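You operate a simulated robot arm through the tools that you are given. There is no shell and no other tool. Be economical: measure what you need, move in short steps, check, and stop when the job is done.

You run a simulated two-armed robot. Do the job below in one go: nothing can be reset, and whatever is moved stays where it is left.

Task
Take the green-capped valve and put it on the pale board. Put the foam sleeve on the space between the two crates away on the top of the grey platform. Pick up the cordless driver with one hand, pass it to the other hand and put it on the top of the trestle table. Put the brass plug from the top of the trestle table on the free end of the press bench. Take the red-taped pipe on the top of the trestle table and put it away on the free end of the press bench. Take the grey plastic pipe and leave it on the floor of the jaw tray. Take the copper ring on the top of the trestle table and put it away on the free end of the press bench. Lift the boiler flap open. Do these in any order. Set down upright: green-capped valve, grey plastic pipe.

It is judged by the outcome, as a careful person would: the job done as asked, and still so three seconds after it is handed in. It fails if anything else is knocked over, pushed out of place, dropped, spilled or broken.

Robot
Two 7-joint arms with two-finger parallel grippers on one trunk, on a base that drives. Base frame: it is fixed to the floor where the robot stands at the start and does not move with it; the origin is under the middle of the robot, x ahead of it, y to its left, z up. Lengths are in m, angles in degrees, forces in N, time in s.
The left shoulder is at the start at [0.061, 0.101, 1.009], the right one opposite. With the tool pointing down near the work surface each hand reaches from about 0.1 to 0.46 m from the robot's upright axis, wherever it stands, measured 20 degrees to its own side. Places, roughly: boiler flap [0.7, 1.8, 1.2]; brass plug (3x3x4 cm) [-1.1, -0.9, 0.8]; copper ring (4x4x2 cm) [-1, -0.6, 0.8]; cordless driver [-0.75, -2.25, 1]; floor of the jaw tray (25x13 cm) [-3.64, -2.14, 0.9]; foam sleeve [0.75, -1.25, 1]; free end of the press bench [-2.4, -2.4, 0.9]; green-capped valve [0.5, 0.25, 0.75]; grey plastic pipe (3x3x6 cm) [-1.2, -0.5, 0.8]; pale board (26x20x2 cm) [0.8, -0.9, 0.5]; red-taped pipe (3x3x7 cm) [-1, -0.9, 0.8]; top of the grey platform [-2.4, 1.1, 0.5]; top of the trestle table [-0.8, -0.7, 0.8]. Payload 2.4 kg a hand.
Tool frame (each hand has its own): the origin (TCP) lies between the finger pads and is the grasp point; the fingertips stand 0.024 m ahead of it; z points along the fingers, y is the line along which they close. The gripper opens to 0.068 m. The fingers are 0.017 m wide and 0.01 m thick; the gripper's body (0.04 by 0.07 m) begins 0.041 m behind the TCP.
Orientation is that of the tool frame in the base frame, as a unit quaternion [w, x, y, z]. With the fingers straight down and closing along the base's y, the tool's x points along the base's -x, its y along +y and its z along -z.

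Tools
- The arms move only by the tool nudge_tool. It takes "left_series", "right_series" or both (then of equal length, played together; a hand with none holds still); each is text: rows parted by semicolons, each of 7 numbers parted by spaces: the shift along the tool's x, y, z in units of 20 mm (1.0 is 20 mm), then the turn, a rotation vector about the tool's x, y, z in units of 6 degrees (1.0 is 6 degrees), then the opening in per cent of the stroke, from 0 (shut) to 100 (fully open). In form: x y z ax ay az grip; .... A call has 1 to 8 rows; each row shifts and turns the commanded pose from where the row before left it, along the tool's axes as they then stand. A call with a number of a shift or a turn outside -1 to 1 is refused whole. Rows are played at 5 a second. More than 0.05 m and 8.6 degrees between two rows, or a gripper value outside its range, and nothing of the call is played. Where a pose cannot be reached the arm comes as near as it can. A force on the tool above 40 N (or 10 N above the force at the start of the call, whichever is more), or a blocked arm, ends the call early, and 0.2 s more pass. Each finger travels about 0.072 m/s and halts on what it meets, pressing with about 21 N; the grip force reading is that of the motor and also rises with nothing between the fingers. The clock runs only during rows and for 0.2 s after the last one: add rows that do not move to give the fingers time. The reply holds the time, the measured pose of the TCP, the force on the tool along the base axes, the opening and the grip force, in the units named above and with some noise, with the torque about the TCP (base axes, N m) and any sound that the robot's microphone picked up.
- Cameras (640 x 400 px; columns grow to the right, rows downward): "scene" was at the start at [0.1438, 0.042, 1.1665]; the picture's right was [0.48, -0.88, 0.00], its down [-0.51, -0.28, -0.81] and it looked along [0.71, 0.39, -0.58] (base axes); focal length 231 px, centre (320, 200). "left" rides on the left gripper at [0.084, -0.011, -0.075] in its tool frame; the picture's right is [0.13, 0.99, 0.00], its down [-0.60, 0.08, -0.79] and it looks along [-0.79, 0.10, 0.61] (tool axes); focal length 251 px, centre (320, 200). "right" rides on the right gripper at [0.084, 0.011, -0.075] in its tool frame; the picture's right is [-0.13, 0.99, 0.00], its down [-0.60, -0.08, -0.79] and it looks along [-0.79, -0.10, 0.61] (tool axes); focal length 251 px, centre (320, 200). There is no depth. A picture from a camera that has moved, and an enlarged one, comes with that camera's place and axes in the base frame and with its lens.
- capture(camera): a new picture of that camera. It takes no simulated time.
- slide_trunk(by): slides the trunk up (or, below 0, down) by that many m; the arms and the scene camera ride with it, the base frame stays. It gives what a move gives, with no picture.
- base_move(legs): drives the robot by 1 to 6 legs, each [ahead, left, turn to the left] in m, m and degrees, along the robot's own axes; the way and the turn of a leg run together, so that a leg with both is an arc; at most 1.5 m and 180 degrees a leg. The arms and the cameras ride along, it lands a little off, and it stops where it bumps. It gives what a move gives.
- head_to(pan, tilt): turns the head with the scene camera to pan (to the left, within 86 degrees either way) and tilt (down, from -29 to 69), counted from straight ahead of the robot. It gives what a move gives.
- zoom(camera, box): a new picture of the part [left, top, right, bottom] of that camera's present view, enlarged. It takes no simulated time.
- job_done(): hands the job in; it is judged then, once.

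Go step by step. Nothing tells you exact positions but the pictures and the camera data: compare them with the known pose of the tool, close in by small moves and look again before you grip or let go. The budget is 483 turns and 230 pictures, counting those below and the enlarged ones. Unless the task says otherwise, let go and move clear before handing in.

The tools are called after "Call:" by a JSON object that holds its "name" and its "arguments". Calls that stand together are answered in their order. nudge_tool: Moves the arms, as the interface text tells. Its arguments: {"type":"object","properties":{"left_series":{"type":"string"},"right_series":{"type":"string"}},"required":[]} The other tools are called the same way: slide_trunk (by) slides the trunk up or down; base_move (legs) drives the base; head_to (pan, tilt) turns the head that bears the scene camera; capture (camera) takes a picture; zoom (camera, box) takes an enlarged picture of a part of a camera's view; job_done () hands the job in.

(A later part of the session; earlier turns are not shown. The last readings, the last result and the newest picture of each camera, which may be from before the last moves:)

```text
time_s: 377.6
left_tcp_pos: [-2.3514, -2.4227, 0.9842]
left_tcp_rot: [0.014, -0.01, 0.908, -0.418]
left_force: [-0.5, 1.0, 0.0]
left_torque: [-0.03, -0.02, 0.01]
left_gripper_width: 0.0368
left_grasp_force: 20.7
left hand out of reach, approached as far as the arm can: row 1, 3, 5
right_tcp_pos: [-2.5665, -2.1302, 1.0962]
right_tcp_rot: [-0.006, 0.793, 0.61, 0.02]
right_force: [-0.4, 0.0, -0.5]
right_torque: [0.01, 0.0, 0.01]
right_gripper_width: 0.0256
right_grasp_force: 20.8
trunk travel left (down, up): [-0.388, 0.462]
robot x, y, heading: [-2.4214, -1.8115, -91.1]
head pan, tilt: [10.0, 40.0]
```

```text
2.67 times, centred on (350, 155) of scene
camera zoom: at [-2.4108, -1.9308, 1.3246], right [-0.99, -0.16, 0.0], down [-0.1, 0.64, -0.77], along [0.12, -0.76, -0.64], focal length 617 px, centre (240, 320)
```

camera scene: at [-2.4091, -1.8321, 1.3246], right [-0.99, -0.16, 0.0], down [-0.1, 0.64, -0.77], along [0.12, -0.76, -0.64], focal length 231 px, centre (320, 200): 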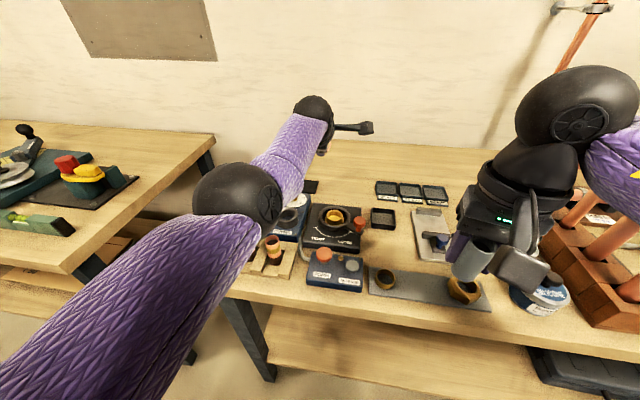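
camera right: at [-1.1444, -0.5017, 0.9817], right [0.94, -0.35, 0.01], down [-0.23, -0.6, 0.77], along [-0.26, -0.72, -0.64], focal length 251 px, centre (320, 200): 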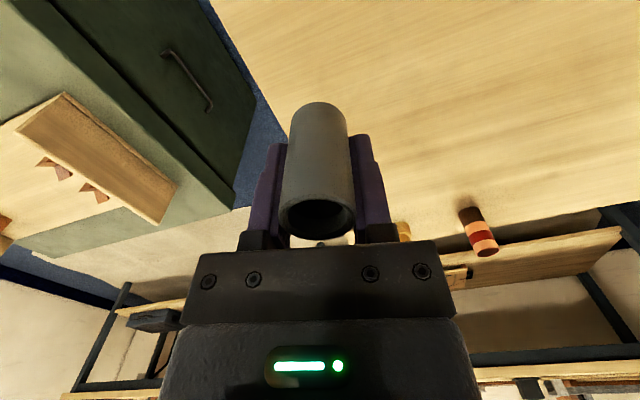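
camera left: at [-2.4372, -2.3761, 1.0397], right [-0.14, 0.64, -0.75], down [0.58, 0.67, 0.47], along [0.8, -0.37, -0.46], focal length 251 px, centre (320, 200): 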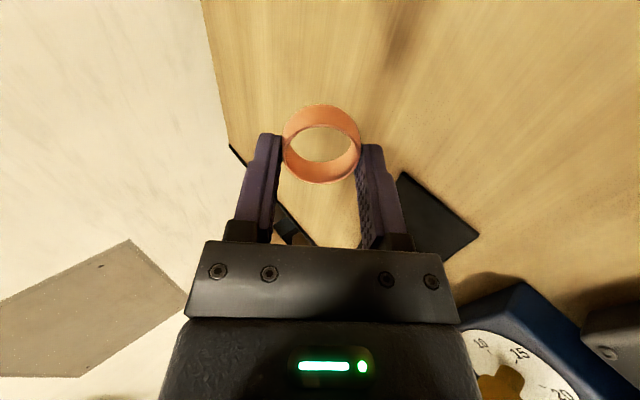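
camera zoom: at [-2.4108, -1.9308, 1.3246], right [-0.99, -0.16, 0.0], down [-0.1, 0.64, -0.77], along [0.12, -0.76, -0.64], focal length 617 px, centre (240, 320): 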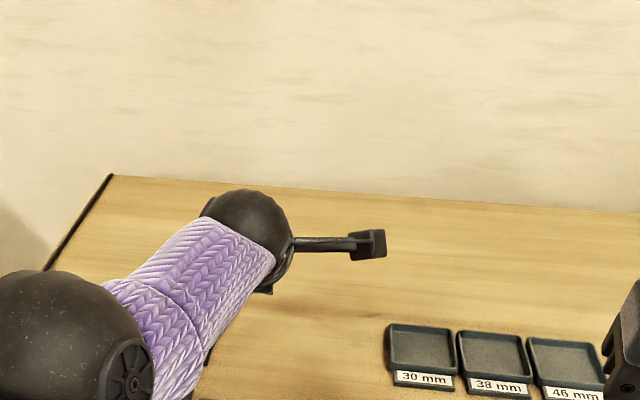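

Call:
{"name": "nudge_tool", "arguments": {"left_series": "0 0.38 0.32 0 0 0 0; 0 0.3 0.26 0 0 0 0; 0 0.2 0.17 0 0 0 0; 0 0.2 0.17 0 0 0 0; 0 0.2 0.17 0 0 0 0; 0 0.2 0.17 0 0 0 0"}}

```text
time_s: 379.0
left_tcp_pos: [-2.3466, -2.4165, 0.945]
left_tcp_rot: [0.012, -0.009, 0.908, -0.418]
left_force: [-0.4, 0.5, -0.6]
left_torque: [-0.01, 0.01, 0.02]
left_gripper_width: 0.037
left_grasp_force: 21.2
left hand out of reach, approached as far as the arm can: row 3, 5
right_tcp_pos: [-2.5689, -2.1302, 1.0967]
right_tcp_rot: [-0.005, 0.792, 0.61, 0.021]
right_force: [0.4, -0.7, -0.1]
right_torque: [-0.03, -0.01, -0.05]
right_gripper_width: 0.0258
right_grasp_force: 20.9
trunk travel left (down, up): [-0.388, 0.462]
robot x, y, heading: [-2.4242, -1.8124, -90.8]
head pan, tilt: [10.0, 40.0]
```

Call:
{"name": "nudge_tool", "arguments": {"left_series": "0 0.2 0.17 0 0 0 0; 0 0.2 0.17 0 0 0 0; 0 0.2 0.17 0 0 0 0; 0 0.2 0.17 0 0 0 0; 0 0.2 0.17 0 0 0 0; 0 0.2 0.17 0 0 0 0"}}

Call:
{"name": "capture", "arguments": {"camera": "left"}}

```text
time_s: 380.0
left_tcp_pos: [-2.345, -2.414, 0.9365]
left_tcp_rot: [0.01, -0.009, 0.903, -0.43]
left_force: [-1.3, 12.4, 17.6]
left_torque: [0.47, 0.17, -0.02]
left_gripper_width: 0.0365
left_grasp_force: 20.5
left hand out of reach, approached as far as the arm can: row 1, 4
right_tcp_pos: [-2.5681, -2.1288, 1.0976]
right_tcp_rot: [-0.004, 0.792, 0.61, 0.02]
right_force: [0.1, -0.6, -0.1]
right_torque: [-0.03, 0.0, 0.03]
right_gripper_width: 0.0258
right_grasp_force: 21.1
trunk travel left (down, up): [-0.388, 0.462]
robot x, y, heading: [-2.4209, -1.8137, -90.8]
head pan, tilt: [10.0, 40.0]
stopped in row 4 (left hand): the force on the tool passed its limit at 47 N (the readings are from after the stop); the commanded pose is now the measured one
```

```text
63 pictures are left
camera left: at [-2.4301, -2.3652, 0.9917], right [-0.14, 0.62, -0.77], down [0.58, 0.68, 0.45], along [0.8, -0.39, -0.45], focal length 251 px, centre (320, 200)
```

left: 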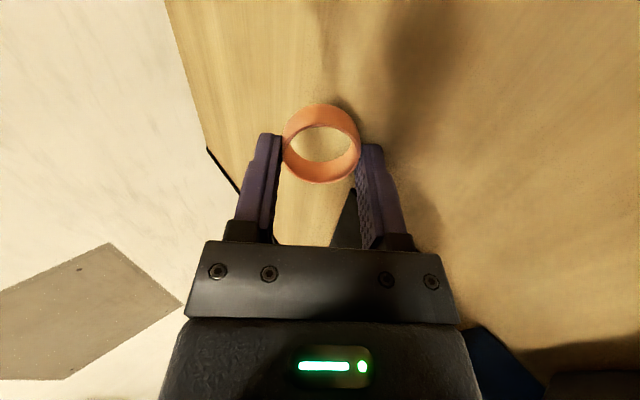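

Touching the bench. Opening the left gripper.

Call:
{"name": "nudge_tool", "arguments": {"left_series": "0 -0.1 -0.1 0 0 0 0; 0 -0.1 -0.1 0 0 0 40; 0 -0.3 -0.2 0 0 0 80; 0 0 0 0 0 0 100; 0 0 0 0 0 0 100; 0 0 0 0 0 0 100"}}

Call:
{"name": "capture", "arguments": {"camera": "left"}}

```text
time_s: 381.4
left_tcp_pos: [-2.3423, -2.4158, 0.9475]
left_tcp_rot: [0.011, -0.01, 0.904, -0.428]
left_force: [2.6, -4.9, 7.6]
left_torque: [-0.2, -0.08, 0.04]
left_gripper_width: 0.0607
left_grasp_force: 0.1
right_tcp_pos: [-2.5673, -2.131, 1.0953]
right_tcp_rot: [-0.005, 0.793, 0.609, 0.022]
right_force: [-0.9, -0.1, -0.3]
right_torque: [0.0, -0.03, 0.01]
right_gripper_width: 0.0257
right_grasp_force: 20.7
trunk travel left (down, up): [-0.388, 0.462]
robot x, y, heading: [-2.4266, -1.8164, -91.0]
head pan, tilt: [10.0, 40.0]
```

```text
62 pictures are left
camera left: at [-2.4282, -2.3684, 1.0014], right [-0.14, 0.63, -0.77], down [0.58, 0.68, 0.45], along [0.8, -0.39, -0.46], focal length 251 px, centre (320, 200)
```

left: 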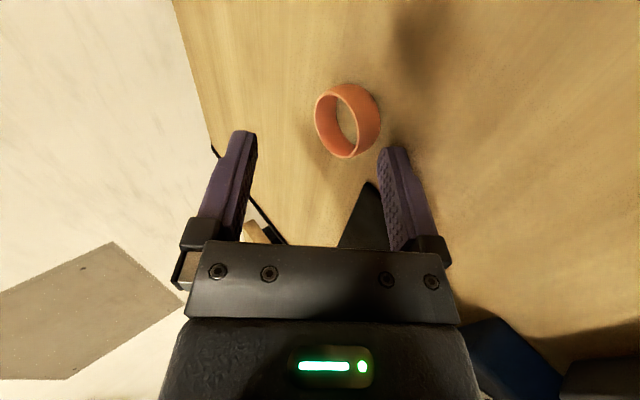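

The ring lies flat on the bench. Retreating up and back.

Call:
{"name": "nudge_tool", "arguments": {"left_series": "0 0 -0.7 0 0 0 100; 0 0 -1 0 0 0 100; 0 0 -1 0 0 0 100; 0 -0.7 -0.7 0 0 0 100; 0 -0.7 -0.7 0 0 0 100; 0 -0.7 -0.7 0 0 0 100; 0 0 0 0 0 0 100"}}

Call:
{"name": "base_move", "arguments": {"legs": [[-0.3, 0, 0]]}}

Call:
{"name": "capture", "arguments": {"camera": "scene"}}

```text
time_s: 383.0
left_tcp_pos: [-2.347, -2.3704, 1.0402]
left_tcp_rot: [0.011, -0.009, 0.904, -0.426]
left_force: [0.5, -0.2, -0.3]
left_torque: [0.01, 0.0, 0.0]
left_gripper_width: 0.0677
left_grasp_force: 0.0
right_tcp_pos: [-2.5685, -2.1311, 1.0965]
right_tcp_rot: [-0.006, 0.792, 0.61, 0.022]
right_force: [-0.6, 0.5, -0.6]
right_torque: [0.04, -0.02, -0.02]
right_gripper_width: 0.0258
right_grasp_force: 21.1
trunk travel left (down, up): [-0.388, 0.462]
robot x, y, heading: [-2.4263, -1.8127, -91.2]
head pan, tilt: [10.0, 40.0]
```

```text
time_s: 385.0
left_tcp_pos: [-2.3455, -2.0708, 1.041]
left_tcp_rot: [0.01, -0.006, 0.904, -0.428]
left_force: [1.0, 0.3, -1.2]
left_torque: [0.04, 0.02, -0.03]
left_gripper_width: 0.068
left_grasp_force: 0.1
right_tcp_pos: [-2.5638, -1.8325, 1.0962]
right_tcp_rot: [-0.005, 0.794, 0.607, 0.021]
right_force: [-1.2, -0.4, -0.4]
right_torque: [0.0, 0.01, 0.02]
right_gripper_width: 0.0259
right_grasp_force: 21.1
trunk travel left (down, up): [-0.388, 0.462]
robot x, y, heading: [-2.4174, -1.5128, -91.3]
head pan, tilt: [10.0, 40.0]
```

```text
61 pictures are left
camera scene: at [-2.4055, -1.6324, 1.3247], right [-0.99, -0.15, 0.0], down [-0.1, 0.64, -0.77], along [0.12, -0.76, -0.64], focal length 231 px, centre (320, 200)
```

scene: 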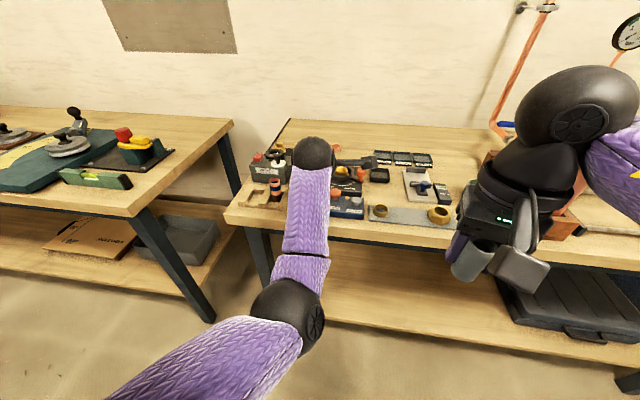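

Ring placed. Backing away, then un-tilting and tucking the left hand before going to the jaw tray.

Call:
{"name": "base_move", "arguments": {"legs": [[-0.3, 0, 1]]}}

Call:
{"name": "nudge_tool", "arguments": {"left_series": "0 0.5 -0.5 -0.95 0 0 100; 0 0.5 -0.5 -0.95 0 0 100; 0 0.5 -0.5 -0.95 0 0 100; 0 0.7 -0.3 -0.95 0 0 100; 0 0.7 0 -0.95 0 0 100; 0 0.8 0 -0.95 0 0 100; 0 0.8 0 -0.95 0 0 100; 0 0.8 0 -0.95 0 0 100"}}

Call:
{"name": "nudge_tool", "arguments": {"left_series": "0 1 0 -0.4 0 0 100; 0 1 0 0 0 0 100; 0 1 0 0 0 0 100; 0 1 0 0 0 0 100; 0 1 0 0 0 0 100"}}

Call:
{"name": "base_move", "arguments": {"legs": [[0, -1.05, 0]]}}

Call:
{"name": "head_to", "arguments": {"pan": -5, "tilt": 38}}

Call:
{"name": "capture", "arguments": {"camera": "scene"}}

```text
time_s: 387.1
left_tcp_pos: [-2.3295, -1.7652, 1.0402]
left_tcp_rot: [0.013, -0.015, 0.904, -0.427]
left_force: [0.0, 0.5, 0.0]
left_torque: [0.01, -0.02, -0.02]
left_gripper_width: 0.0683
left_grasp_force: 0.1
right_tcp_pos: [-2.5536, -1.5293, 1.0962]
right_tcp_rot: [-0.006, 0.788, 0.615, 0.021]
right_force: [-0.3, 1.0, -0.2]
right_torque: [0.02, 0.01, -0.02]
right_gripper_width: 0.0255
right_grasp_force: 20.5
trunk travel left (down, up): [-0.388, 0.462]
robot x, y, heading: [-2.4187, -1.2108, -90.4]
head pan, tilt: [10.0, 40.0]
```

```text
time_s: 388.9
left_tcp_pos: [-2.3337, -1.6689, 1.0089]
left_tcp_rot: [0.008, -0.019, 0.999, -0.043]
left_force: [0.5, 0.0, -0.1]
left_torque: [0.01, 0.04, 0.0]
left_gripper_width: 0.0681
left_grasp_force: 0.1
left hand out of reach, approached as far as the arm can: row 7, 8
right_tcp_pos: [-2.5533, -1.5301, 1.0966]
right_tcp_rot: [-0.006, 0.788, 0.615, 0.021]
right_force: [0.1, 0.5, -0.3]
right_torque: [0.03, -0.01, 0.01]
right_gripper_width: 0.0255
right_grasp_force: 21.0
trunk travel left (down, up): [-0.388, 0.462]
robot x, y, heading: [-2.4151, -1.212, -90.3]
head pan, tilt: [10.0, 40.0]
```

```text
time_s: 390.1
left_tcp_pos: [-2.3355, -1.6436, 0.9607]
left_tcp_rot: [0.006, -0.019, 1.0, -0.022]
left_force: [-1.0, 0.0, -0.6]
left_torque: [0.02, 0.01, 0.01]
left_gripper_width: 0.068
left_grasp_force: 0.1
left hand out of reach, approached as far as the arm can: row 1, 2, 3, 4, 5
right_tcp_pos: [-2.5537, -1.5309, 1.0967]
right_tcp_rot: [-0.005, 0.788, 0.616, 0.021]
right_force: [0.2, 0.4, -0.4]
right_torque: [0.01, 0.01, 0.02]
right_gripper_width: 0.0256
right_grasp_force: 21.0
trunk travel left (down, up): [-0.388, 0.462]
robot x, y, heading: [-2.414, -1.2111, -90.4]
head pan, tilt: [10.0, 40.0]
```

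```text
time_s: 395.5
left_tcp_pos: [-3.3911, -1.6356, 0.9606]
left_tcp_rot: [0.007, -0.016, 1.0, -0.023]
left_force: [-0.4, -0.3, 0.1]
left_torque: [-0.02, 0.0, 0.01]
left_gripper_width: 0.0679
left_grasp_force: 0.1
right_tcp_pos: [-3.6089, -1.5221, 1.0958]
right_tcp_rot: [-0.005, 0.79, 0.612, 0.021]
right_force: [0.5, -0.2, -0.4]
right_torque: [-0.01, 0.0, 0.0]
right_gripper_width: 0.0261
right_grasp_force: 21.0
trunk travel left (down, up): [-0.388, 0.462]
robot x, y, heading: [-3.4664, -1.2042, -90.3]
head pan, tilt: [10.0, 40.0]
```

```text
time_s: 396.3
left_tcp_pos: [-3.391, -1.6368, 0.9603]
left_tcp_rot: [0.007, -0.016, 1.0, -0.023]
left_force: [0.2, -0.2, 0.3]
left_torque: [0.05, -0.01, -0.03]
left_gripper_width: 0.068
left_grasp_force: 0.1
right_tcp_pos: [-3.6089, -1.521, 1.0963]
right_tcp_rot: [-0.006, 0.79, 0.613, 0.021]
right_force: [-0.1, 0.6, -0.9]
right_torque: [0.0, -0.02, 0.01]
right_gripper_width: 0.0258
right_grasp_force: 21.2
trunk travel left (down, up): [-0.388, 0.462]
robot x, y, heading: [-3.4639, -1.2053, -90.7]
head pan, tilt: [-5.0, 38.0]
```

```text
60 pictures are left
camera scene: at [-3.4754, -1.322, 1.3276], right [-1.0, 0.1, 0.0], down [0.06, 0.61, -0.79], along [-0.08, -0.78, -0.62], focal length 231 px, centre (320, 200)
```

scene: 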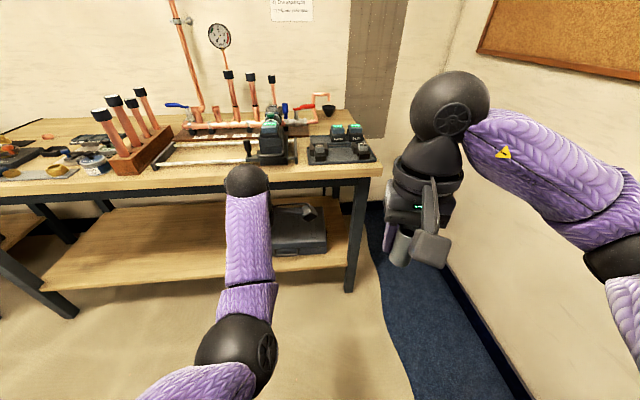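

Call:
{"name": "zoom", "arguments": {"camera": "scene", "box": [280, 110, 400, 185]}}

Call:
{"name": "nudge_tool", "arguments": {"left_series": "-0.5 0 -1 0 0 0 100; -0.5 0 -1 0 0 0 100; -0.5 0 -1 0 0 0 100; -0.5 0 -1 0 0 0 100; -0.5 0 -1 0 0 0 100; -0.5 0 -1 0 0 0 100; -0.5 0 -1 0 0 0 100; -0.5 0 -1 0 0 0 100"}}

```text
5.33 times, centred on (340, 148) of scene
camera zoom: at [-3.4754, -1.322, 1.3276], right [-1.0, 0.1, 0.0], down [0.06, 0.61, -0.79], along [-0.08, -0.78, -0.62], focal length 1234 px, centre (213, 480)
```

zoom: 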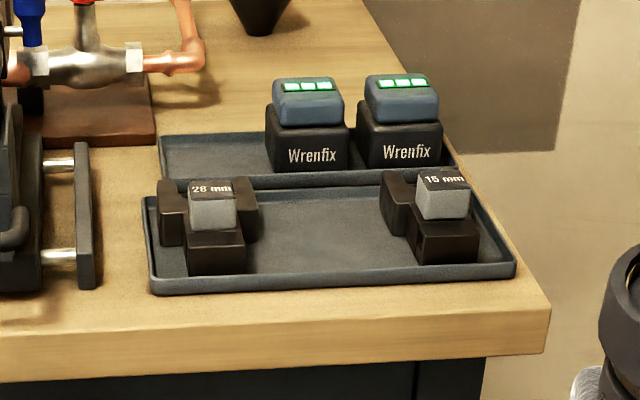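

```text
time_s: 398.1
left_tcp_pos: [-3.3083, -1.6646, 1.1044]
left_tcp_rot: [0.007, -0.016, 1.0, -0.023]
left_force: [0.7, 0.6, 0.1]
left_torque: [0.01, -0.03, -0.06]
left_gripper_width: 0.0682
left_grasp_force: 0.0
left hand out of reach, approached as far as the arm can: row 1, 2, 3, 4, 5, 6
right_tcp_pos: [-3.6085, -1.5197, 1.0965]
right_tcp_rot: [-0.006, 0.79, 0.613, 0.021]
right_force: [-0.3, -0.1, -0.7]
right_torque: [0.0, -0.02, 0.0]
right_gripper_width: 0.0258
right_grasp_force: 20.8
trunk travel left (down, up): [-0.388, 0.462]
robot x, y, heading: [-3.4654, -1.2033, -90.6]
head pan, tilt: [-5.0, 38.0]
```

The jaw tray's free middle is at about [-3.639,-2.12]. Raising the trunk for clearance of the press, then driving up.

Call:
{"name": "slide_trunk", "arguments": {"by": 0.1}}

Call:
{"name": "base_move", "arguments": {"legs": [[0.49, 0, 0]]}}

Call:
{"name": "nudge_tool", "arguments": {"right_series": "-1 -0.2 0 0 0 0 0; -1 -0.2 0 0 0 0 0; -1 -0.2 0 0 0 0 0; -1 -0.2 0 0 0 0 0; -0.9 -0.2 0 0 0 0 0; 0 0 1 0 0 0 0; 0 0 1 0 0 0 0; 0 0 1 0 0 0 0"}}

Call:
{"name": "capture", "arguments": {"camera": "right"}}

Call:
{"name": "capture", "arguments": {"camera": "scene"}}

```text
time_s: 399.4
left_tcp_pos: [-3.3086, -1.6647, 1.2054]
left_tcp_rot: [0.007, -0.016, 1.0, -0.021]
left_force: [0.1, 0.3, -1.3]
left_torque: [0.02, 0.02, -0.01]
left_gripper_width: 0.0678
left_grasp_force: 0.0
right_tcp_pos: [-3.609, -1.5215, 1.1957]
right_tcp_rot: [-0.006, 0.789, 0.613, 0.021]
right_force: [0.5, 1.0, -0.1]
right_torque: [-0.02, 0.02, -0.03]
right_gripper_width: 0.0255
right_grasp_force: 20.7
trunk travel left (down, up): [-0.488, 0.362]
robot x, y, heading: [-3.4698, -1.202, -90.6]
head pan, tilt: [-5.0, 38.0]
```

```text
time_s: 402.3
left_tcp_pos: [-3.3223, -2.1549, 1.2055]
left_tcp_rot: [0.006, -0.01, 1.0, -0.021]
left_force: [-0.8, -0.3, -0.6]
left_torque: [0.01, 0.01, -0.01]
left_gripper_width: 0.0679
left_grasp_force: 0.1
right_tcp_pos: [-3.6212, -2.0069, 1.1965]
right_tcp_rot: [-0.006, 0.794, 0.607, 0.021]
right_force: [0.6, 0.0, -0.7]
right_torque: [-0.03, -0.03, 0.0]
right_gripper_width: 0.0256
right_grasp_force: 21.2
trunk travel left (down, up): [-0.488, 0.362]
robot x, y, heading: [-3.4744, -1.6886, -91.5]
head pan, tilt: [-5.0, 38.0]
```

```text
time_s: 404.1
left_tcp_pos: [-3.3228, -2.1557, 1.2048]
left_tcp_rot: [0.006, -0.01, 1.0, -0.023]
left_force: [0.1, 0.0, 0.1]
left_torque: [-0.01, 0.01, 0.01]
left_gripper_width: 0.068
left_grasp_force: 0.1
right_tcp_pos: [-3.6661, -2.0919, 1.132]
right_tcp_rot: [-0.005, 0.794, 0.607, 0.02]
right_force: [0.3, 0.4, -0.9]
right_torque: [-0.01, 0.03, 0.03]
right_gripper_width: 0.0257
right_grasp_force: 21.3
trunk travel left (down, up): [-0.488, 0.362]
robot x, y, heading: [-3.4735, -1.6891, -91.2]
head pan, tilt: [-5.0, 38.0]
```

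```text
58 pictures are left
camera right: at [-3.6349, -2.0169, 1.2105], right [0.92, -0.39, 0.01], down [-0.26, -0.59, 0.77], along [-0.29, -0.71, -0.64], focal length 251 px, centre (320, 200)
```

right: 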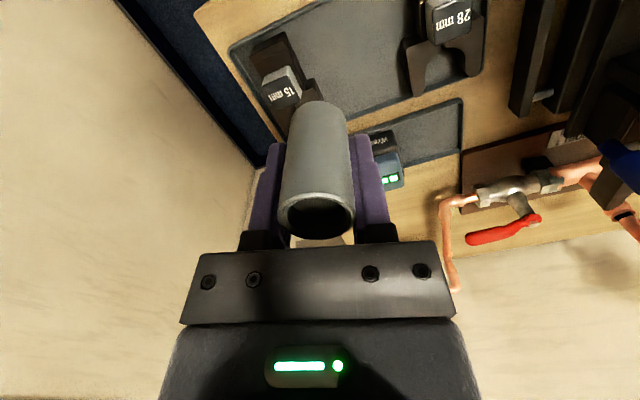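

```text
57 pictures are left
camera scene: at [-3.4856, -1.7971, 1.4282], right [-0.99, 0.11, 0.0], down [0.07, 0.61, -0.79], along [-0.09, -0.78, -0.62], focal length 231 px, centre (320, 200)
```

scene: 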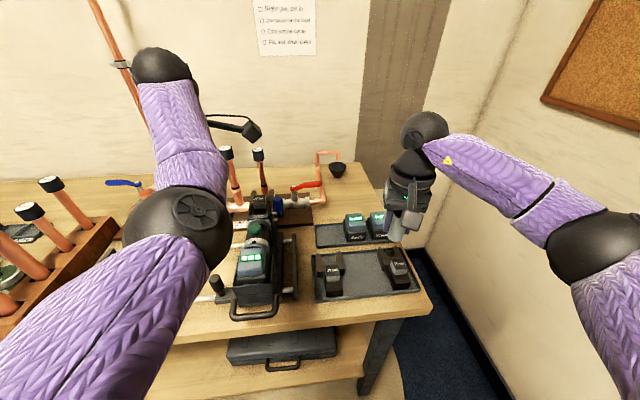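

Free spot between the jaws at [-3.635,-2.137]. Aligning and lowering.

Call:
{"name": "nudge_tool", "arguments": {"right_series": "-0.83 1 0 0 0 0 0; -0.83 1 0 0 0 0 0; 0 0 1 0 0 0 0; 0 0 1 0 0 0 0; 0 0 1 0 0 0 0; 0 0 1 0 0 0 0; 0 0 1 0 0 0 0; 0 0 1 0 0 0 0"}}

Call:
{"name": "capture", "arguments": {"camera": "right"}}

Call:
{"name": "zoom", "arguments": {"camera": "scene", "box": [300, 200, 460, 300]}}

```text
time_s: 405.9
left_tcp_pos: [-3.3221, -2.1533, 1.2046]
left_tcp_rot: [0.006, -0.01, 1.0, -0.022]
left_force: [0.0, 0.6, -0.8]
left_torque: [0.03, -0.02, -0.01]
left_gripper_width: 0.068
left_grasp_force: 0.0
right_tcp_pos: [-3.6316, -2.1317, 1.0116]
right_tcp_rot: [-0.005, 0.794, 0.607, 0.021]
right_force: [-0.4, -0.2, -0.5]
right_torque: [0.02, 0.01, -0.02]
right_gripper_width: 0.0258
right_grasp_force: 21.2
trunk travel left (down, up): [-0.488, 0.362]
robot x, y, heading: [-3.4755, -1.6911, -91.4]
head pan, tilt: [-5.0, 38.0]
```

```text
56 pictures are left
camera right: at [-3.601, -2.0567, 1.0904], right [0.92, -0.39, 0.01], down [-0.26, -0.59, 0.77], along [-0.29, -0.71, -0.64], focal length 251 px, centre (320, 200)
```

right: 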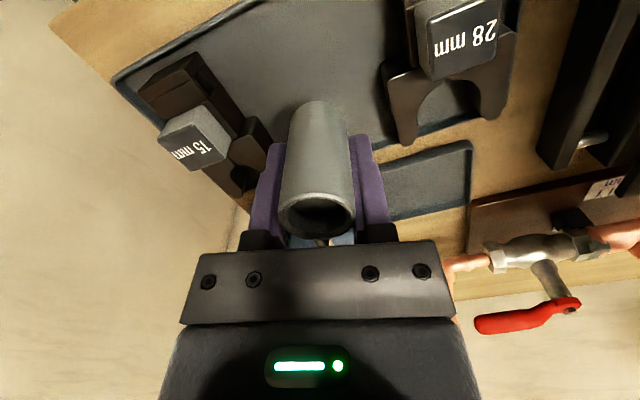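

```text
4.00 times, centred on (380, 250) of scene
camera zoom: at [-3.4855, -1.7971, 1.4282], right [-0.99, 0.11, 0.0], down [0.07, 0.61, -0.79], along [-0.09, -0.78, -0.62], focal length 925 px, centre (80, 0)
```

zoom: 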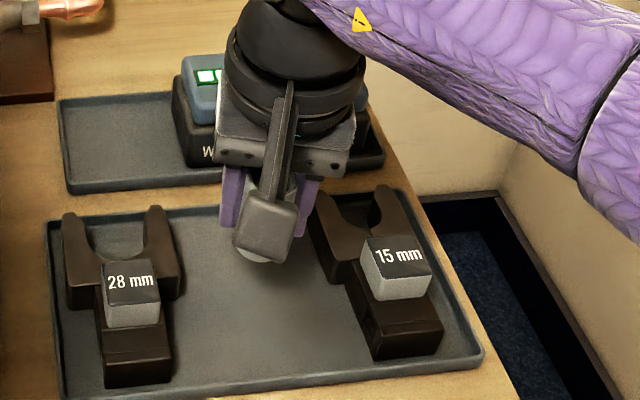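

Call:
{"name": "nudge_tool", "arguments": {"right_series": "0 0 1 0 0 0 0; 0 0 1 0 0 0 0; 0 0 0.4 0 0 0 0; 0 0 0.25 0 0 0 0; 0 0 0.25 0 0 0 0; 0 0 0.25 0 0 0 0; 0 0 0.25 0 0 0 0"}}

```text
time_s: 407.5
left_tcp_pos: [-3.3219, -2.155, 1.2052]
left_tcp_rot: [0.006, -0.009, 1.0, -0.022]
left_force: [-0.8, 0.8, -0.4]
left_torque: [0.02, -0.01, 0.03]
left_gripper_width: 0.0676
left_grasp_force: 0.0
right_tcp_pos: [-3.6306, -2.1295, 0.9442]
right_tcp_rot: [-0.004, 0.795, 0.607, 0.021]
right_force: [-0.6, -0.8, -0.2]
right_torque: [0.0, 0.02, 0.0]
right_gripper_width: 0.0256
right_grasp_force: 21.0
trunk travel left (down, up): [-0.488, 0.362]
robot x, y, heading: [-3.4783, -1.6901, -91.3]
head pan, tilt: [-5.0, 38.0]
```

Call:
{"name": "nudge_tool", "arguments": {"right_series": "0 0 0.2 0 0 0 0; 0 0 0.2 0 0 0 0; 0 0 0.2 0 0 0 0; 0 0 0.2 0 0 0 0"}}

Call:
{"name": "zoom", "arguments": {"camera": "scene", "box": [300, 220, 460, 320]}}

```text
time_s: 408.5
left_tcp_pos: [-3.3224, -2.154, 1.2057]
left_tcp_rot: [0.005, -0.009, 1.0, -0.024]
left_force: [-0.1, -0.1, 0.3]
left_torque: [0.05, -0.01, 0.0]
left_gripper_width: 0.0678
left_grasp_force: 0.1
right_tcp_pos: [-3.6305, -2.1283, 0.9283]
right_tcp_rot: [-0.004, 0.794, 0.607, 0.02]
right_force: [-3.3, -1.9, 26.0]
right_torque: [0.12, 0.46, -0.01]
right_gripper_width: 0.0258
right_grasp_force: 21.1
trunk travel left (down, up): [-0.488, 0.362]
robot x, y, heading: [-3.4766, -1.6881, -91.6]
head pan, tilt: [-5.0, 38.0]
```

```text
4.00 times, centred on (380, 270) of scene
camera zoom: at [-3.4852, -1.7952, 1.4286], right [-0.99, 0.11, 0.0], down [0.07, 0.61, -0.79], along [-0.09, -0.78, -0.61], focal length 925 px, centre (80, -80)
```

zoom: 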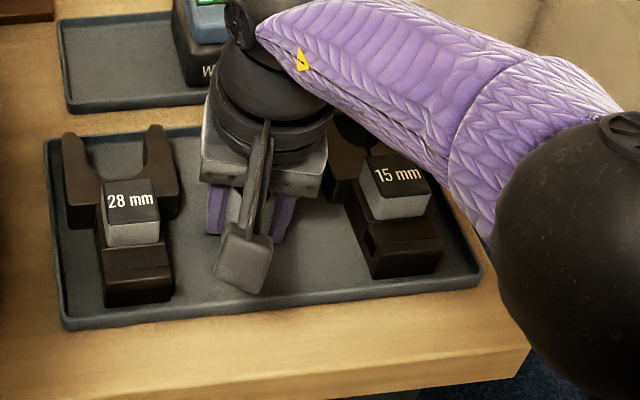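

Pipe is on the tray floor. Releasing with limited opening and rising.

Call:
{"name": "nudge_tool", "arguments": {"right_series": "0 0 -0.08 0 0 0 0; 0 0 0 0 0 0 50; 0 0 0 0 0 0 60; 0 0 0 0 0 0 60; 0 0 -0.5 0 0 0 60; 0 0 -1 0 0 0 60; 0 0 -1 0 0 0 60; 0 0 -1 0 0 0 60"}}

Call:
{"name": "nudge_tool", "arguments": {"right_series": "0 0 -1 0 0 0 60; 0 0 -1 0 0 0 60; 0 0 -1 0 0 0 60; 0 0 -1 0 0 0 60; 0 0 -1 0 0 0 60"}}

Call:
{"name": "zoom", "arguments": {"camera": "scene", "box": [300, 220, 460, 320]}}

```text
time_s: 410.3
left_tcp_pos: [-3.3225, -2.1548, 1.2054]
left_tcp_rot: [0.006, -0.009, 1.0, -0.022]
left_force: [0.6, -0.1, -0.1]
left_torque: [0.0, 0.01, 0.0]
left_gripper_width: 0.0683
left_grasp_force: 0.0
right_tcp_pos: [-3.6311, -2.1319, 0.9993]
right_tcp_rot: [-0.005, 0.795, 0.606, 0.02]
right_force: [0.6, 0.4, 0.0]
right_torque: [0.0, -0.01, 0.03]
right_gripper_width: 0.0409
right_grasp_force: 0.1
trunk travel left (down, up): [-0.488, 0.362]
robot x, y, heading: [-3.4787, -1.6909, -91.6]
head pan, tilt: [-5.0, 38.0]
```

```text
time_s: 411.5
left_tcp_pos: [-3.3227, -2.155, 1.204]
left_tcp_rot: [0.007, -0.01, 1.0, -0.022]
left_force: [-0.9, -0.7, 0.0]
left_torque: [0.02, 0.02, -0.01]
left_gripper_width: 0.0682
left_grasp_force: 0.1
right_tcp_pos: [-3.635, -2.134, 1.0982]
right_tcp_rot: [-0.005, 0.794, 0.607, 0.021]
right_force: [1.4, -0.6, -0.9]
right_torque: [0.0, 0.04, -0.02]
right_gripper_width: 0.0411
right_grasp_force: 0.1
trunk travel left (down, up): [-0.488, 0.362]
robot x, y, heading: [-3.4811, -1.6874, -91.5]
head pan, tilt: [-5.0, 38.0]
```

```text
4.00 times, centred on (380, 270) of scene
camera zoom: at [-3.4855, -1.797, 1.4282], right [-0.99, 0.11, 0.0], down [0.07, 0.61, -0.79], along [-0.09, -0.78, -0.62], focal length 925 px, centre (80, -80)
```

zoom: 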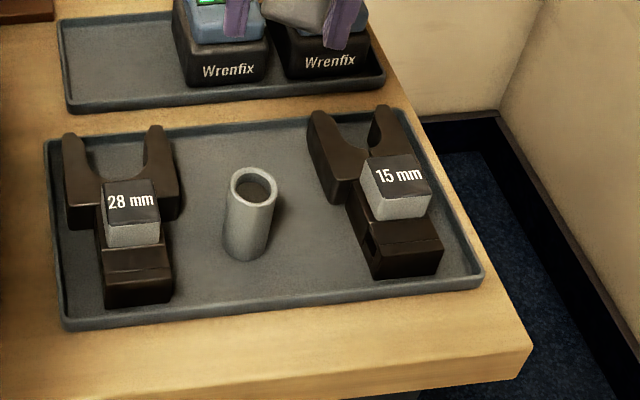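

The grey pipe stands upright in the tray. Now off to the cordless driver on the east bench.

Call:
{"name": "base_move", "arguments": {"legs": [[-0.38, 0, 1.5], [0, 1.35, 0], [0, 1.3, 0]]}}

Call:
{"name": "head_to", "arguments": {"pan": 0, "tilt": 38}}

Call:
{"name": "capture", "arguments": {"camera": "scene"}}

```text
time_s: 426.4
left_tcp_pos: [-0.6604, -1.7637, 1.205]
left_tcp_rot: [0.006, -0.024, 0.999, -0.022]
left_force: [0.4, -0.1, 0.4]
left_torque: [-0.01, 0.01, -0.02]
left_gripper_width: 0.068
left_grasp_force: 0.1
right_tcp_pos: [-0.9728, -1.7549, 1.0983]
right_tcp_rot: [-0.006, 0.786, 0.618, 0.021]
right_force: [-0.8, 0.6, -0.5]
right_torque: [-0.01, 0.01, -0.02]
right_gripper_width: 0.041
right_grasp_force: 0.0
trunk travel left (down, up): [-0.488, 0.362]
robot x, y, heading: [-0.8277, -1.3037, -89.8]
head pan, tilt: [-5.0, 38.0]
```

```text
time_s: 427.0
left_tcp_pos: [-0.6598, -1.7652, 1.2055]
left_tcp_rot: [0.007, -0.025, 0.999, -0.022]
left_force: [0.6, -0.5, 1.2]
left_torque: [0.04, -0.01, -0.02]
left_gripper_width: 0.0682
left_grasp_force: 0.0
right_tcp_pos: [-0.9732, -1.7546, 1.0978]
right_tcp_rot: [-0.006, 0.785, 0.619, 0.021]
right_force: [-0.2, 0.3, -0.5]
right_torque: [0.02, 0.03, -0.04]
right_gripper_width: 0.0407
right_grasp_force: 0.1
trunk travel left (down, up): [-0.488, 0.362]
robot x, y, heading: [-0.828, -1.3053, -89.9]
head pan, tilt: [0.0, 38.0]
```

```text
52 pictures are left
camera scene: at [-0.8266, -1.4127, 1.4282], right [-1.0, 0.0, 0.0], down [0.0, 0.62, -0.79], along [0.0, -0.79, -0.62], focal length 231 px, centre (320, 200)
```

scene: 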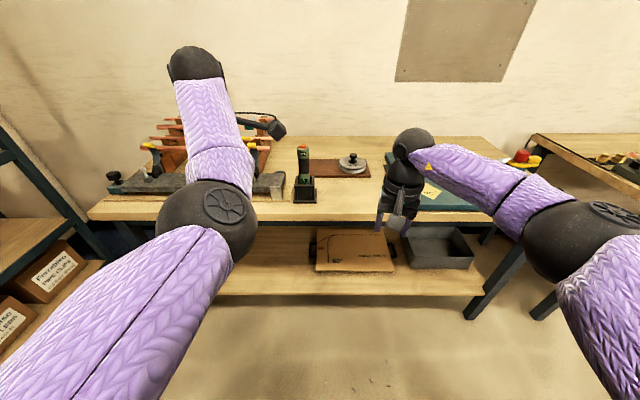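

Call:
{"name": "zoom", "arguments": {"camera": "scene", "box": [265, 130, 385, 205]}}

```text
5.33 times, centred on (325, 168) of scene
camera zoom: at [-0.8266, -1.4127, 1.4282], right [-1.0, 0.0, 0.0], down [0.0, 0.62, -0.79], along [0.0, -0.79, -0.62], focal length 1234 px, centre (293, 373)
```

zoom: 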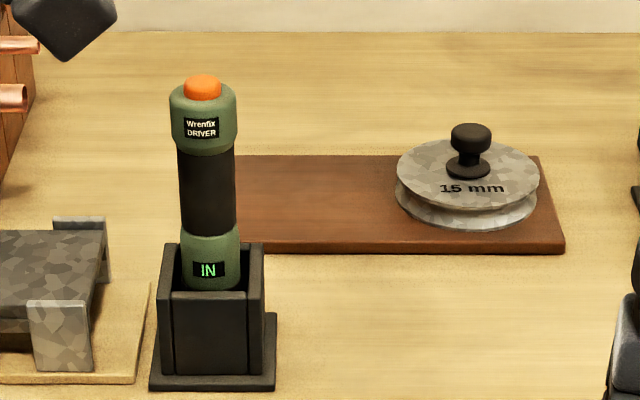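

The driver stands in a holder at about [-0.77,-2.13], top z≈1.09. Plan: right hand (tilted ~50°) grips the handle at z≈0.985 and lifts it out, then the left hand takes the head from above. Setting up the right hand.

Call:
{"name": "nudge_tool", "arguments": {"right_series": "0 0 0 0 0 -0.75 100; 0 0 0 0 0 -0.75 100; 0 0 0 0 0 -0.75 100; 0 0 0 0 -1 0 100; 0 0 0 0 -1 0 100; 0 0 0 0 -1 0 100; 0 0 0 0 -1 0 100; 0 0 0 0 -1 0 100"}}

Call:
{"name": "nudge_tool", "arguments": {"right_series": "0 0 0 0 -1 0 100; 0 0 0 0 -1 0 100; 0 0 0 0 -1 0 100; 0 0 0 0 -0.5 0 100"}}

Call:
{"name": "base_move", "arguments": {"legs": [[0, 0.14, 0]]}}

```text
time_s: 428.8
left_tcp_pos: [-0.6594, -1.7639, 1.2052]
left_tcp_rot: [0.007, -0.025, 0.999, -0.023]
left_force: [0.0, 0.5, 0.9]
left_torque: [-0.01, 0.01, 0.0]
left_gripper_width: 0.0681
left_grasp_force: 0.0
right_tcp_pos: [-0.9724, -1.7548, 1.0988]
right_tcp_rot: [0.18, 0.688, 0.683, -0.162]
right_force: [0.3, -0.3, -0.3]
right_torque: [0.0, -0.01, 0.02]
right_gripper_width: 0.0681
right_grasp_force: 0.1
trunk travel left (down, up): [-0.488, 0.362]
robot x, y, heading: [-0.8272, -1.3095, -89.8]
head pan, tilt: [0.0, 38.0]
```

```text
time_s: 429.8
left_tcp_pos: [-0.6598, -1.7642, 1.2039]
left_tcp_rot: [0.007, -0.024, 0.999, -0.023]
left_force: [-0.4, 0.3, 0.2]
left_torque: [0.02, 0.03, -0.01]
left_gripper_width: 0.068
left_grasp_force: 0.1
right_tcp_pos: [-0.9729, -1.7547, 1.0977]
right_tcp_rot: [0.303, 0.647, 0.639, -0.286]
right_force: [0.1, -0.8, 0.8]
right_torque: [0.02, 0.03, 0.03]
right_gripper_width: 0.068
right_grasp_force: 0.0
trunk travel left (down, up): [-0.488, 0.362]
robot x, y, heading: [-0.8321, -1.3055, -89.8]
head pan, tilt: [0.0, 38.0]
```

```text
time_s: 431.1
left_tcp_pos: [-0.5214, -1.763, 1.2042]
left_tcp_rot: [0.007, -0.024, 0.999, -0.022]
left_force: [0.5, -0.6, 0.4]
left_torque: [0.02, 0.02, 0.0]
left_gripper_width: 0.068
left_grasp_force: 0.0
right_tcp_pos: [-0.8346, -1.754, 1.0982]
right_tcp_rot: [0.302, 0.646, 0.64, -0.285]
right_force: [1.2, 0.2, -0.6]
right_torque: [-0.03, 0.0, -0.03]
right_gripper_width: 0.0678
right_grasp_force: 0.1
trunk travel left (down, up): [-0.488, 0.362]
robot x, y, heading: [-0.6916, -1.3021, -89.8]
head pan, tilt: [0.0, 38.0]
```

Call:
{"name": "nudge_tool", "arguments": {"right_series": "0 0.8 0 0 0 0 100; 0 0.8 0 0 0 0 100; 0.57 0.8 0.49 0 0 0 100; 0.57 0.8 0.49 0 0 0 100; 0.57 0 0.49 0 0 0 100; 0.57 0 0.49 0 0 0 100; 0.57 0 0.49 0 0 0 100; 0.57 0 0.49 0 0 0 100"}}

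Call:
{"name": "base_move", "arguments": {"legs": [[0.22, 0, 0]]}}

Call:
{"name": "capture", "arguments": {"camera": "right"}}

Call:
{"name": "capture", "arguments": {"camera": "scene"}}

```text
time_s: 432.9
left_tcp_pos: [-0.5228, -1.7644, 1.2057]
left_tcp_rot: [0.007, -0.025, 0.999, -0.023]
left_force: [-0.6, 0.0, -0.6]
left_torque: [-0.04, 0.03, 0.06]
left_gripper_width: 0.068
left_grasp_force: 0.0
right_tcp_pos: [-0.7689, -1.7537, 1.0089]
right_tcp_rot: [0.302, 0.647, 0.64, -0.285]
right_force: [0.7, 0.3, -0.1]
right_torque: [0.01, 0.02, 0.01]
right_gripper_width: 0.068
right_grasp_force: 0.0
trunk travel left (down, up): [-0.488, 0.362]
robot x, y, heading: [-0.6889, -1.3051, -89.7]
head pan, tilt: [0.0, 38.0]
```

```text
time_s: 434.6
left_tcp_pos: [-0.519, -1.9827, 1.2058]
left_tcp_rot: [0.007, -0.026, 0.999, -0.021]
left_force: [-0.5, -0.4, -0.1]
left_torque: [-0.02, 0.01, 0.01]
left_gripper_width: 0.0679
left_grasp_force: 0.1
right_tcp_pos: [-0.7657, -1.974, 1.0095]
right_tcp_rot: [0.302, 0.646, 0.641, -0.284]
right_force: [0.2, -1.0, 0.7]
right_torque: [0.0, -0.01, -0.04]
right_gripper_width: 0.0678
right_grasp_force: 0.0
trunk travel left (down, up): [-0.488, 0.362]
robot x, y, heading: [-0.6958, -1.5231, -89.5]
head pan, tilt: [0.0, 38.0]
```

```text
50 pictures are left
camera right: at [-0.7549, -1.8625, 0.9957], right [0.99, -0.08, 0.12], down [-0.1, 0.2, 0.97], along [-0.1, -0.98, 0.19], focal length 251 px, centre (320, 200)
```

right: 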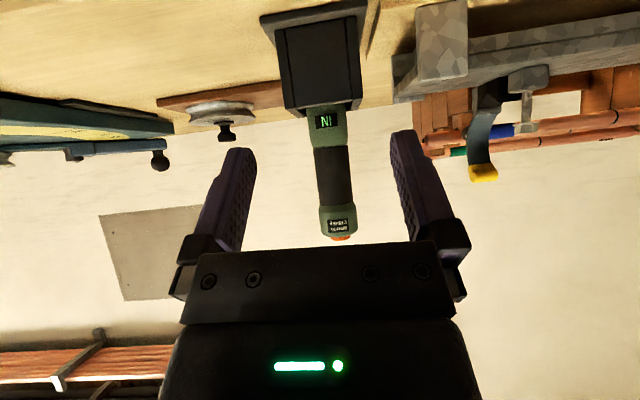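

```text
49 pictures are left
camera scene: at [-0.6871, -1.6323, 1.4281], right [-1.0, -0.01, 0.0], down [-0.01, 0.62, -0.79], along [0.01, -0.79, -0.62], focal length 231 px, centre (320, 200)
```

scene: 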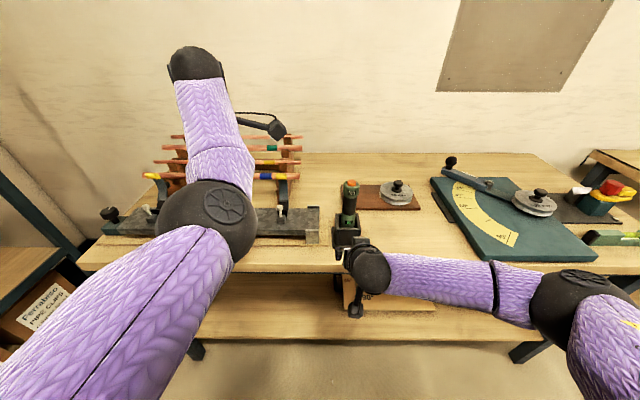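

The driver is centred between the fingers laterally. Lowering slightly and sliding forward around the handle.

Call:
{"name": "nudge_tool", "arguments": {"right_series": "0.95 0 0.82 0 0 0 100; -0.654 -0.1 0.757 0 0 0 100; -0.654 0 0.757 0 0 0 100; -0.654 0 0.757 0 0 0 100; -0.654 0 0.757 0 0 0 100; -0.654 0 0.757 0 0 0 100"}}

Call:
{"name": "base_move", "arguments": {"legs": [[0.045, 0, 0]]}}

Call:
{"name": "capture", "arguments": {"camera": "right"}}

Call:
{"name": "zoom", "arguments": {"camera": "scene", "box": [280, 160, 440, 260]}}

```text
time_s: 436.0
left_tcp_pos: [-0.5199, -1.9824, 1.205]
left_tcp_rot: [0.007, -0.026, 0.999, -0.022]
left_force: [-0.2, -0.7, 0.0]
left_torque: [0.01, 0.03, 0.0]
left_gripper_width: 0.0678
left_grasp_force: 0.1
right_tcp_pos: [-0.7645, -2.0737, 0.9831]
right_tcp_rot: [0.302, 0.647, 0.64, -0.284]
right_force: [-0.3, 1.3, -0.2]
right_torque: [-0.03, -0.01, 0.01]
right_gripper_width: 0.068
right_grasp_force: 0.0
trunk travel left (down, up): [-0.488, 0.362]
robot x, y, heading: [-0.6909, -1.5237, -89.8]
head pan, tilt: [0.0, 38.0]
```

```text
time_s: 436.9
left_tcp_pos: [-0.519, -2.0303, 1.2046]
left_tcp_rot: [0.006, -0.026, 0.999, -0.022]
left_force: [0.2, -0.6, 0.2]
left_torque: [0.02, -0.02, 0.02]
left_gripper_width: 0.0679
left_grasp_force: 0.1
right_tcp_pos: [-0.7664, -2.1203, 0.9846]
right_tcp_rot: [0.301, 0.647, 0.641, -0.285]
right_force: [0.4, -0.8, -0.7]
right_torque: [0.03, 0.0, 0.01]
right_gripper_width: 0.068
right_grasp_force: 0.1
trunk travel left (down, up): [-0.488, 0.362]
robot x, y, heading: [-0.6904, -1.568, -89.4]
head pan, tilt: [0.0, 38.0]
```

```text
48 pictures are left
camera right: at [-0.7549, -2.0081, 0.9698], right [0.99, -0.08, 0.12], down [-0.1, 0.2, 0.97], along [-0.1, -0.98, 0.19], focal length 251 px, centre (320, 200)
```

right: 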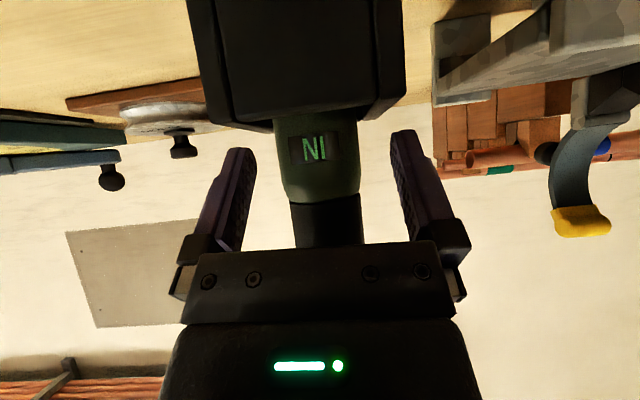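

```text
4.00 times, centred on (360, 210) of scene
camera zoom: at [-0.6868, -1.6778, 1.428], right [-1.0, -0.01, 0.0], down [-0.01, 0.62, -0.79], along [0.01, -0.79, -0.62], focal length 925 px, centre (160, 160)
```

zoom: 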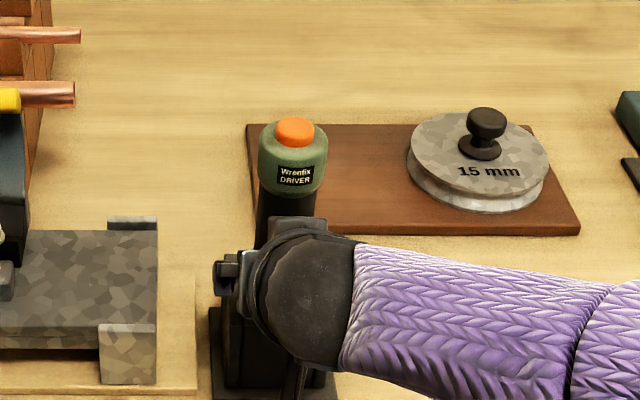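

The handle is between the pads. Moving 1 cm further and closing.

Call:
{"name": "nudge_tool", "arguments": {"right_series": "-0.33 0 0.38 0 0 0 100; 0 0 0 0 0 0 50; 0 0 0 0 0 0 0; 0 0 0 0 0 0 0; 0 0 0 0 0 0 0; 0 0 0 0 0 0 0"}}

Call:
{"name": "nudge_tool", "arguments": {"right_series": "-0.757 0 -0.654 0 0 0 0; -0.757 0 -0.654 0 0 0 0; -0.757 0 -0.654 0 0 0 0; -0.757 0 -0.654 0 0 0 0; -0.757 0 -0.654 0 0 0 0; -0.757 0 -0.654 0 0 0 0; 0 0 0 0 0 0 0"}}

Call:
{"name": "capture", "arguments": {"camera": "right"}}

```text
time_s: 438.3
left_tcp_pos: [-0.5207, -2.0281, 1.2056]
left_tcp_rot: [0.006, -0.026, 0.999, -0.022]
left_force: [-1.1, 0.2, -0.4]
left_torque: [-0.01, -0.01, -0.01]
left_gripper_width: 0.0678
left_grasp_force: 0.1
right_tcp_pos: [-0.767, -2.1289, 0.9842]
right_tcp_rot: [0.302, 0.647, 0.64, -0.285]
right_force: [-2.4, 0.0, 0.0]
right_torque: [-0.03, 0.18, -0.01]
right_gripper_width: 0.0423
right_grasp_force: 20.4
trunk travel left (down, up): [-0.488, 0.362]
robot x, y, heading: [-0.6914, -1.5714, -89.5]
head pan, tilt: [0.0, 38.0]
```

```text
time_s: 439.9
left_tcp_pos: [-0.5213, -2.0284, 1.2055]
left_tcp_rot: [0.006, -0.025, 0.999, -0.021]
left_force: [0.3, -0.5, -0.6]
left_torque: [-0.02, 0.01, 0.0]
left_gripper_width: 0.0682
left_grasp_force: 0.1
right_tcp_pos: [-0.7694, -2.1294, 1.1036]
right_tcp_rot: [0.303, 0.646, 0.64, -0.285]
right_force: [-0.1, 0.2, -5.7]
right_torque: [0.07, 0.02, 0.01]
right_gripper_width: 0.042
right_grasp_force: 20.7
trunk travel left (down, up): [-0.488, 0.362]
robot x, y, heading: [-0.6862, -1.567, -89.7]
head pan, tilt: [0.0, 38.0]
```

```text
46 pictures are left
camera right: at [-0.7585, -2.0178, 1.0897], right [0.99, -0.08, 0.12], down [-0.1, 0.2, 0.97], along [-0.1, -0.98, 0.19], focal length 251 px, centre (320, 200)
```

right: 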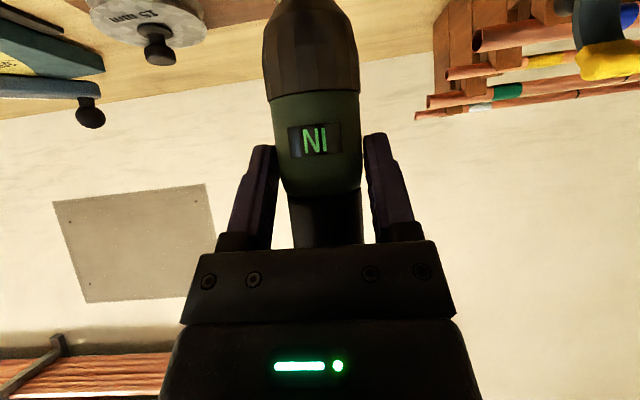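

The driver is out of its holder. Raise a little more, back away, and prepare the left hand for the handover.

Call:
{"name": "slide_trunk", "arguments": {"by": 0.08}}

Call:
{"name": "base_move", "arguments": {"legs": [[-0.38, 0, 0]]}}

Call:
{"name": "capture", "arguments": {"camera": "scene"}}

```text
time_s: 441.1
left_tcp_pos: [-0.5189, -2.0283, 1.2842]
left_tcp_rot: [0.008, -0.026, 0.999, -0.021]
left_force: [0.4, 0.7, -0.5]
left_torque: [-0.01, -0.01, 0.02]
left_gripper_width: 0.0682
left_grasp_force: 0.2
right_tcp_pos: [-0.7698, -2.1288, 1.1839]
right_tcp_rot: [0.301, 0.646, 0.641, -0.285]
right_force: [0.2, 0.3, -6.1]
right_torque: [0.04, 0.01, 0.01]
right_gripper_width: 0.0421
right_grasp_force: 21.3
trunk travel left (down, up): [-0.568, 0.282]
robot x, y, heading: [-0.6894, -1.5696, -89.5]
head pan, tilt: [0.0, 38.0]
```

```text
time_s: 443.5
left_tcp_pos: [-0.5234, -1.65, 1.2855]
left_tcp_rot: [0.006, -0.025, 0.999, -0.023]
left_force: [-0.6, 1.4, 0.9]
left_torque: [0.02, 0.0, -0.01]
left_gripper_width: 0.068
left_grasp_force: 0.2
right_tcp_pos: [-0.7735, -1.7501, 1.1831]
right_tcp_rot: [0.301, 0.647, 0.64, -0.285]
right_force: [0.2, 0.7, -5.4]
right_torque: [0.02, 0.0, 0.03]
right_gripper_width: 0.0423
right_grasp_force: 21.0
trunk travel left (down, up): [-0.568, 0.282]
robot x, y, heading: [-0.6909, -1.1912, -89.6]
head pan, tilt: [0.0, 38.0]
```

```text
45 pictures are left
camera scene: at [-0.69, -1.293, 1.5084], right [-1.0, -0.01, 0.0], down [0.0, 0.62, -0.79], along [0.01, -0.79, -0.62], focal length 231 px, centre (320, 200)
```

scene: 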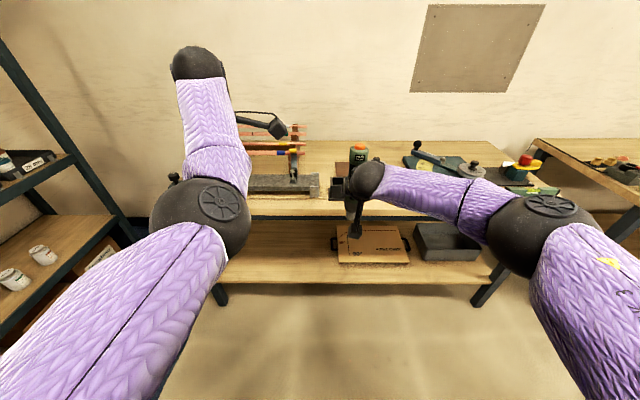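

Handover setup: bring the driver to the centreline and the left hand above it.

Call:
{"name": "nudge_tool", "arguments": {"left_series": "0 0 -1 0 0 0 100; 0 0 -1 0 0 0 100; 0 0 -0.6 0 0 0 100; 1 -0.6 0 0 0 0 100; 1 -0.6 0 0 0 0 100; 1 -0.6 0 0 0 0 100; 1 -0.6 0 0 0 0 100; 1 -0.6 0 0 0 0 100", "right_series": "0 1 0 0 0 0 0; 0 1 0 0 0 0 0; 0 1 0 0 0 0 0; 0 1 0 0 0 0 0; 0 0 0 0 0 0 0; 0 0 0 0 0 0 0; 0 0 0 0 0 0 0; 0 0 0 0 0 0 0"}}

Call:
{"name": "nudge_tool", "arguments": {"left_series": "1 -0.6 0 0 0 0 100; 1 -0.6 0 0 0 0 100; 0.8 -0.6 0 0 0 0 100; 0.3 -0.5 0 0 0 0 100; 0 0 0 0 0 0 100"}}

Call:
{"name": "capture", "arguments": {"camera": "scene"}}

Call:
{"name": "capture", "arguments": {"camera": "left"}}

```text
time_s: 445.3
left_tcp_pos: [-0.5988, -1.6558, 1.3346]
left_tcp_rot: [0.006, -0.025, 0.999, -0.021]
left_force: [0.5, -0.9, -0.8]
left_torque: [0.03, -0.01, 0.01]
left_gripper_width: 0.0682
left_grasp_force: 0.1
left hand out of reach, approached as far as the arm can: row 5, 6, 7, 8
right_tcp_pos: [-0.6937, -1.7502, 1.184]
right_tcp_rot: [0.301, 0.647, 0.64, -0.285]
right_force: [-0.1, -0.1, -5.6]
right_torque: [0.04, -0.01, -0.02]
right_gripper_width: 0.042
right_grasp_force: 21.2
trunk travel left (down, up): [-0.568, 0.282]
robot x, y, heading: [-0.6925, -1.1879, -89.6]
head pan, tilt: [0.0, 38.0]
```

```text
time_s: 446.5
left_tcp_pos: [-0.6392, -1.6463, 1.3297]
left_tcp_rot: [0.006, -0.024, 0.999, -0.022]
left_force: [0.1, -0.6, -0.5]
left_torque: [0.03, 0.03, 0.02]
left_gripper_width: 0.068
left_grasp_force: 0.0
left hand out of reach, approached as far as the arm can: row 1, 2, 3, 4
right_tcp_pos: [-0.6943, -1.7519, 1.1862]
right_tcp_rot: [0.302, 0.647, 0.639, -0.285]
right_force: [0.0, 0.3, -5.9]
right_torque: [0.1, -0.01, -0.02]
right_gripper_width: 0.0422
right_grasp_force: 21.1
trunk travel left (down, up): [-0.568, 0.282]
robot x, y, heading: [-0.6886, -1.1898, -89.5]
head pan, tilt: [0.0, 38.0]
```

```text
44 pictures are left
camera scene: at [-0.69, -1.2938, 1.5083], right [-1.0, -0.01, 0.0], down [0.0, 0.62, -0.79], along [0.01, -0.79, -0.62], focal length 231 px, centre (320, 200)
```

scene: 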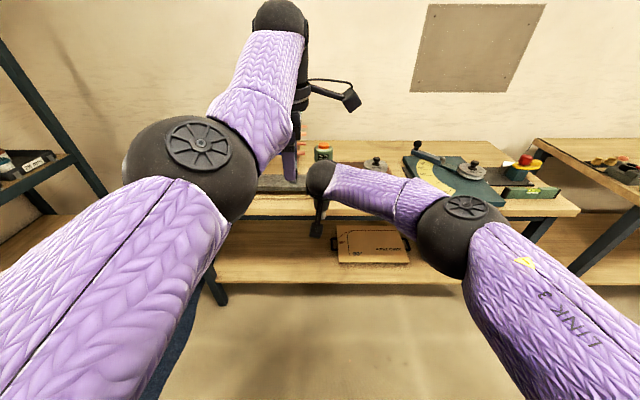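

```text
43 pictures are left
camera left: at [-0.7233, -1.6592, 1.4043], right [-0.18, 0.98, -0.05], down [0.59, 0.14, 0.8], along [0.79, 0.11, -0.6], focal length 251 px, centre (320, 200)
```

left: 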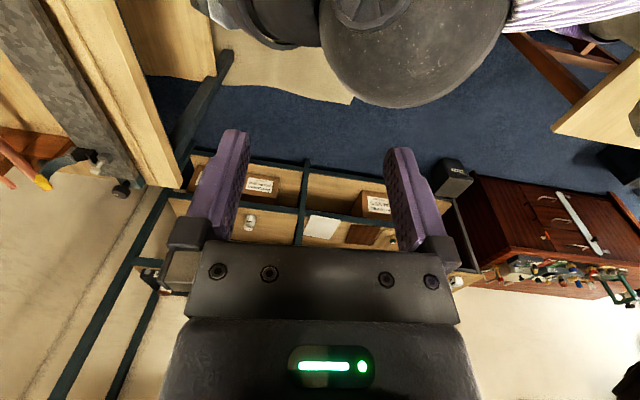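

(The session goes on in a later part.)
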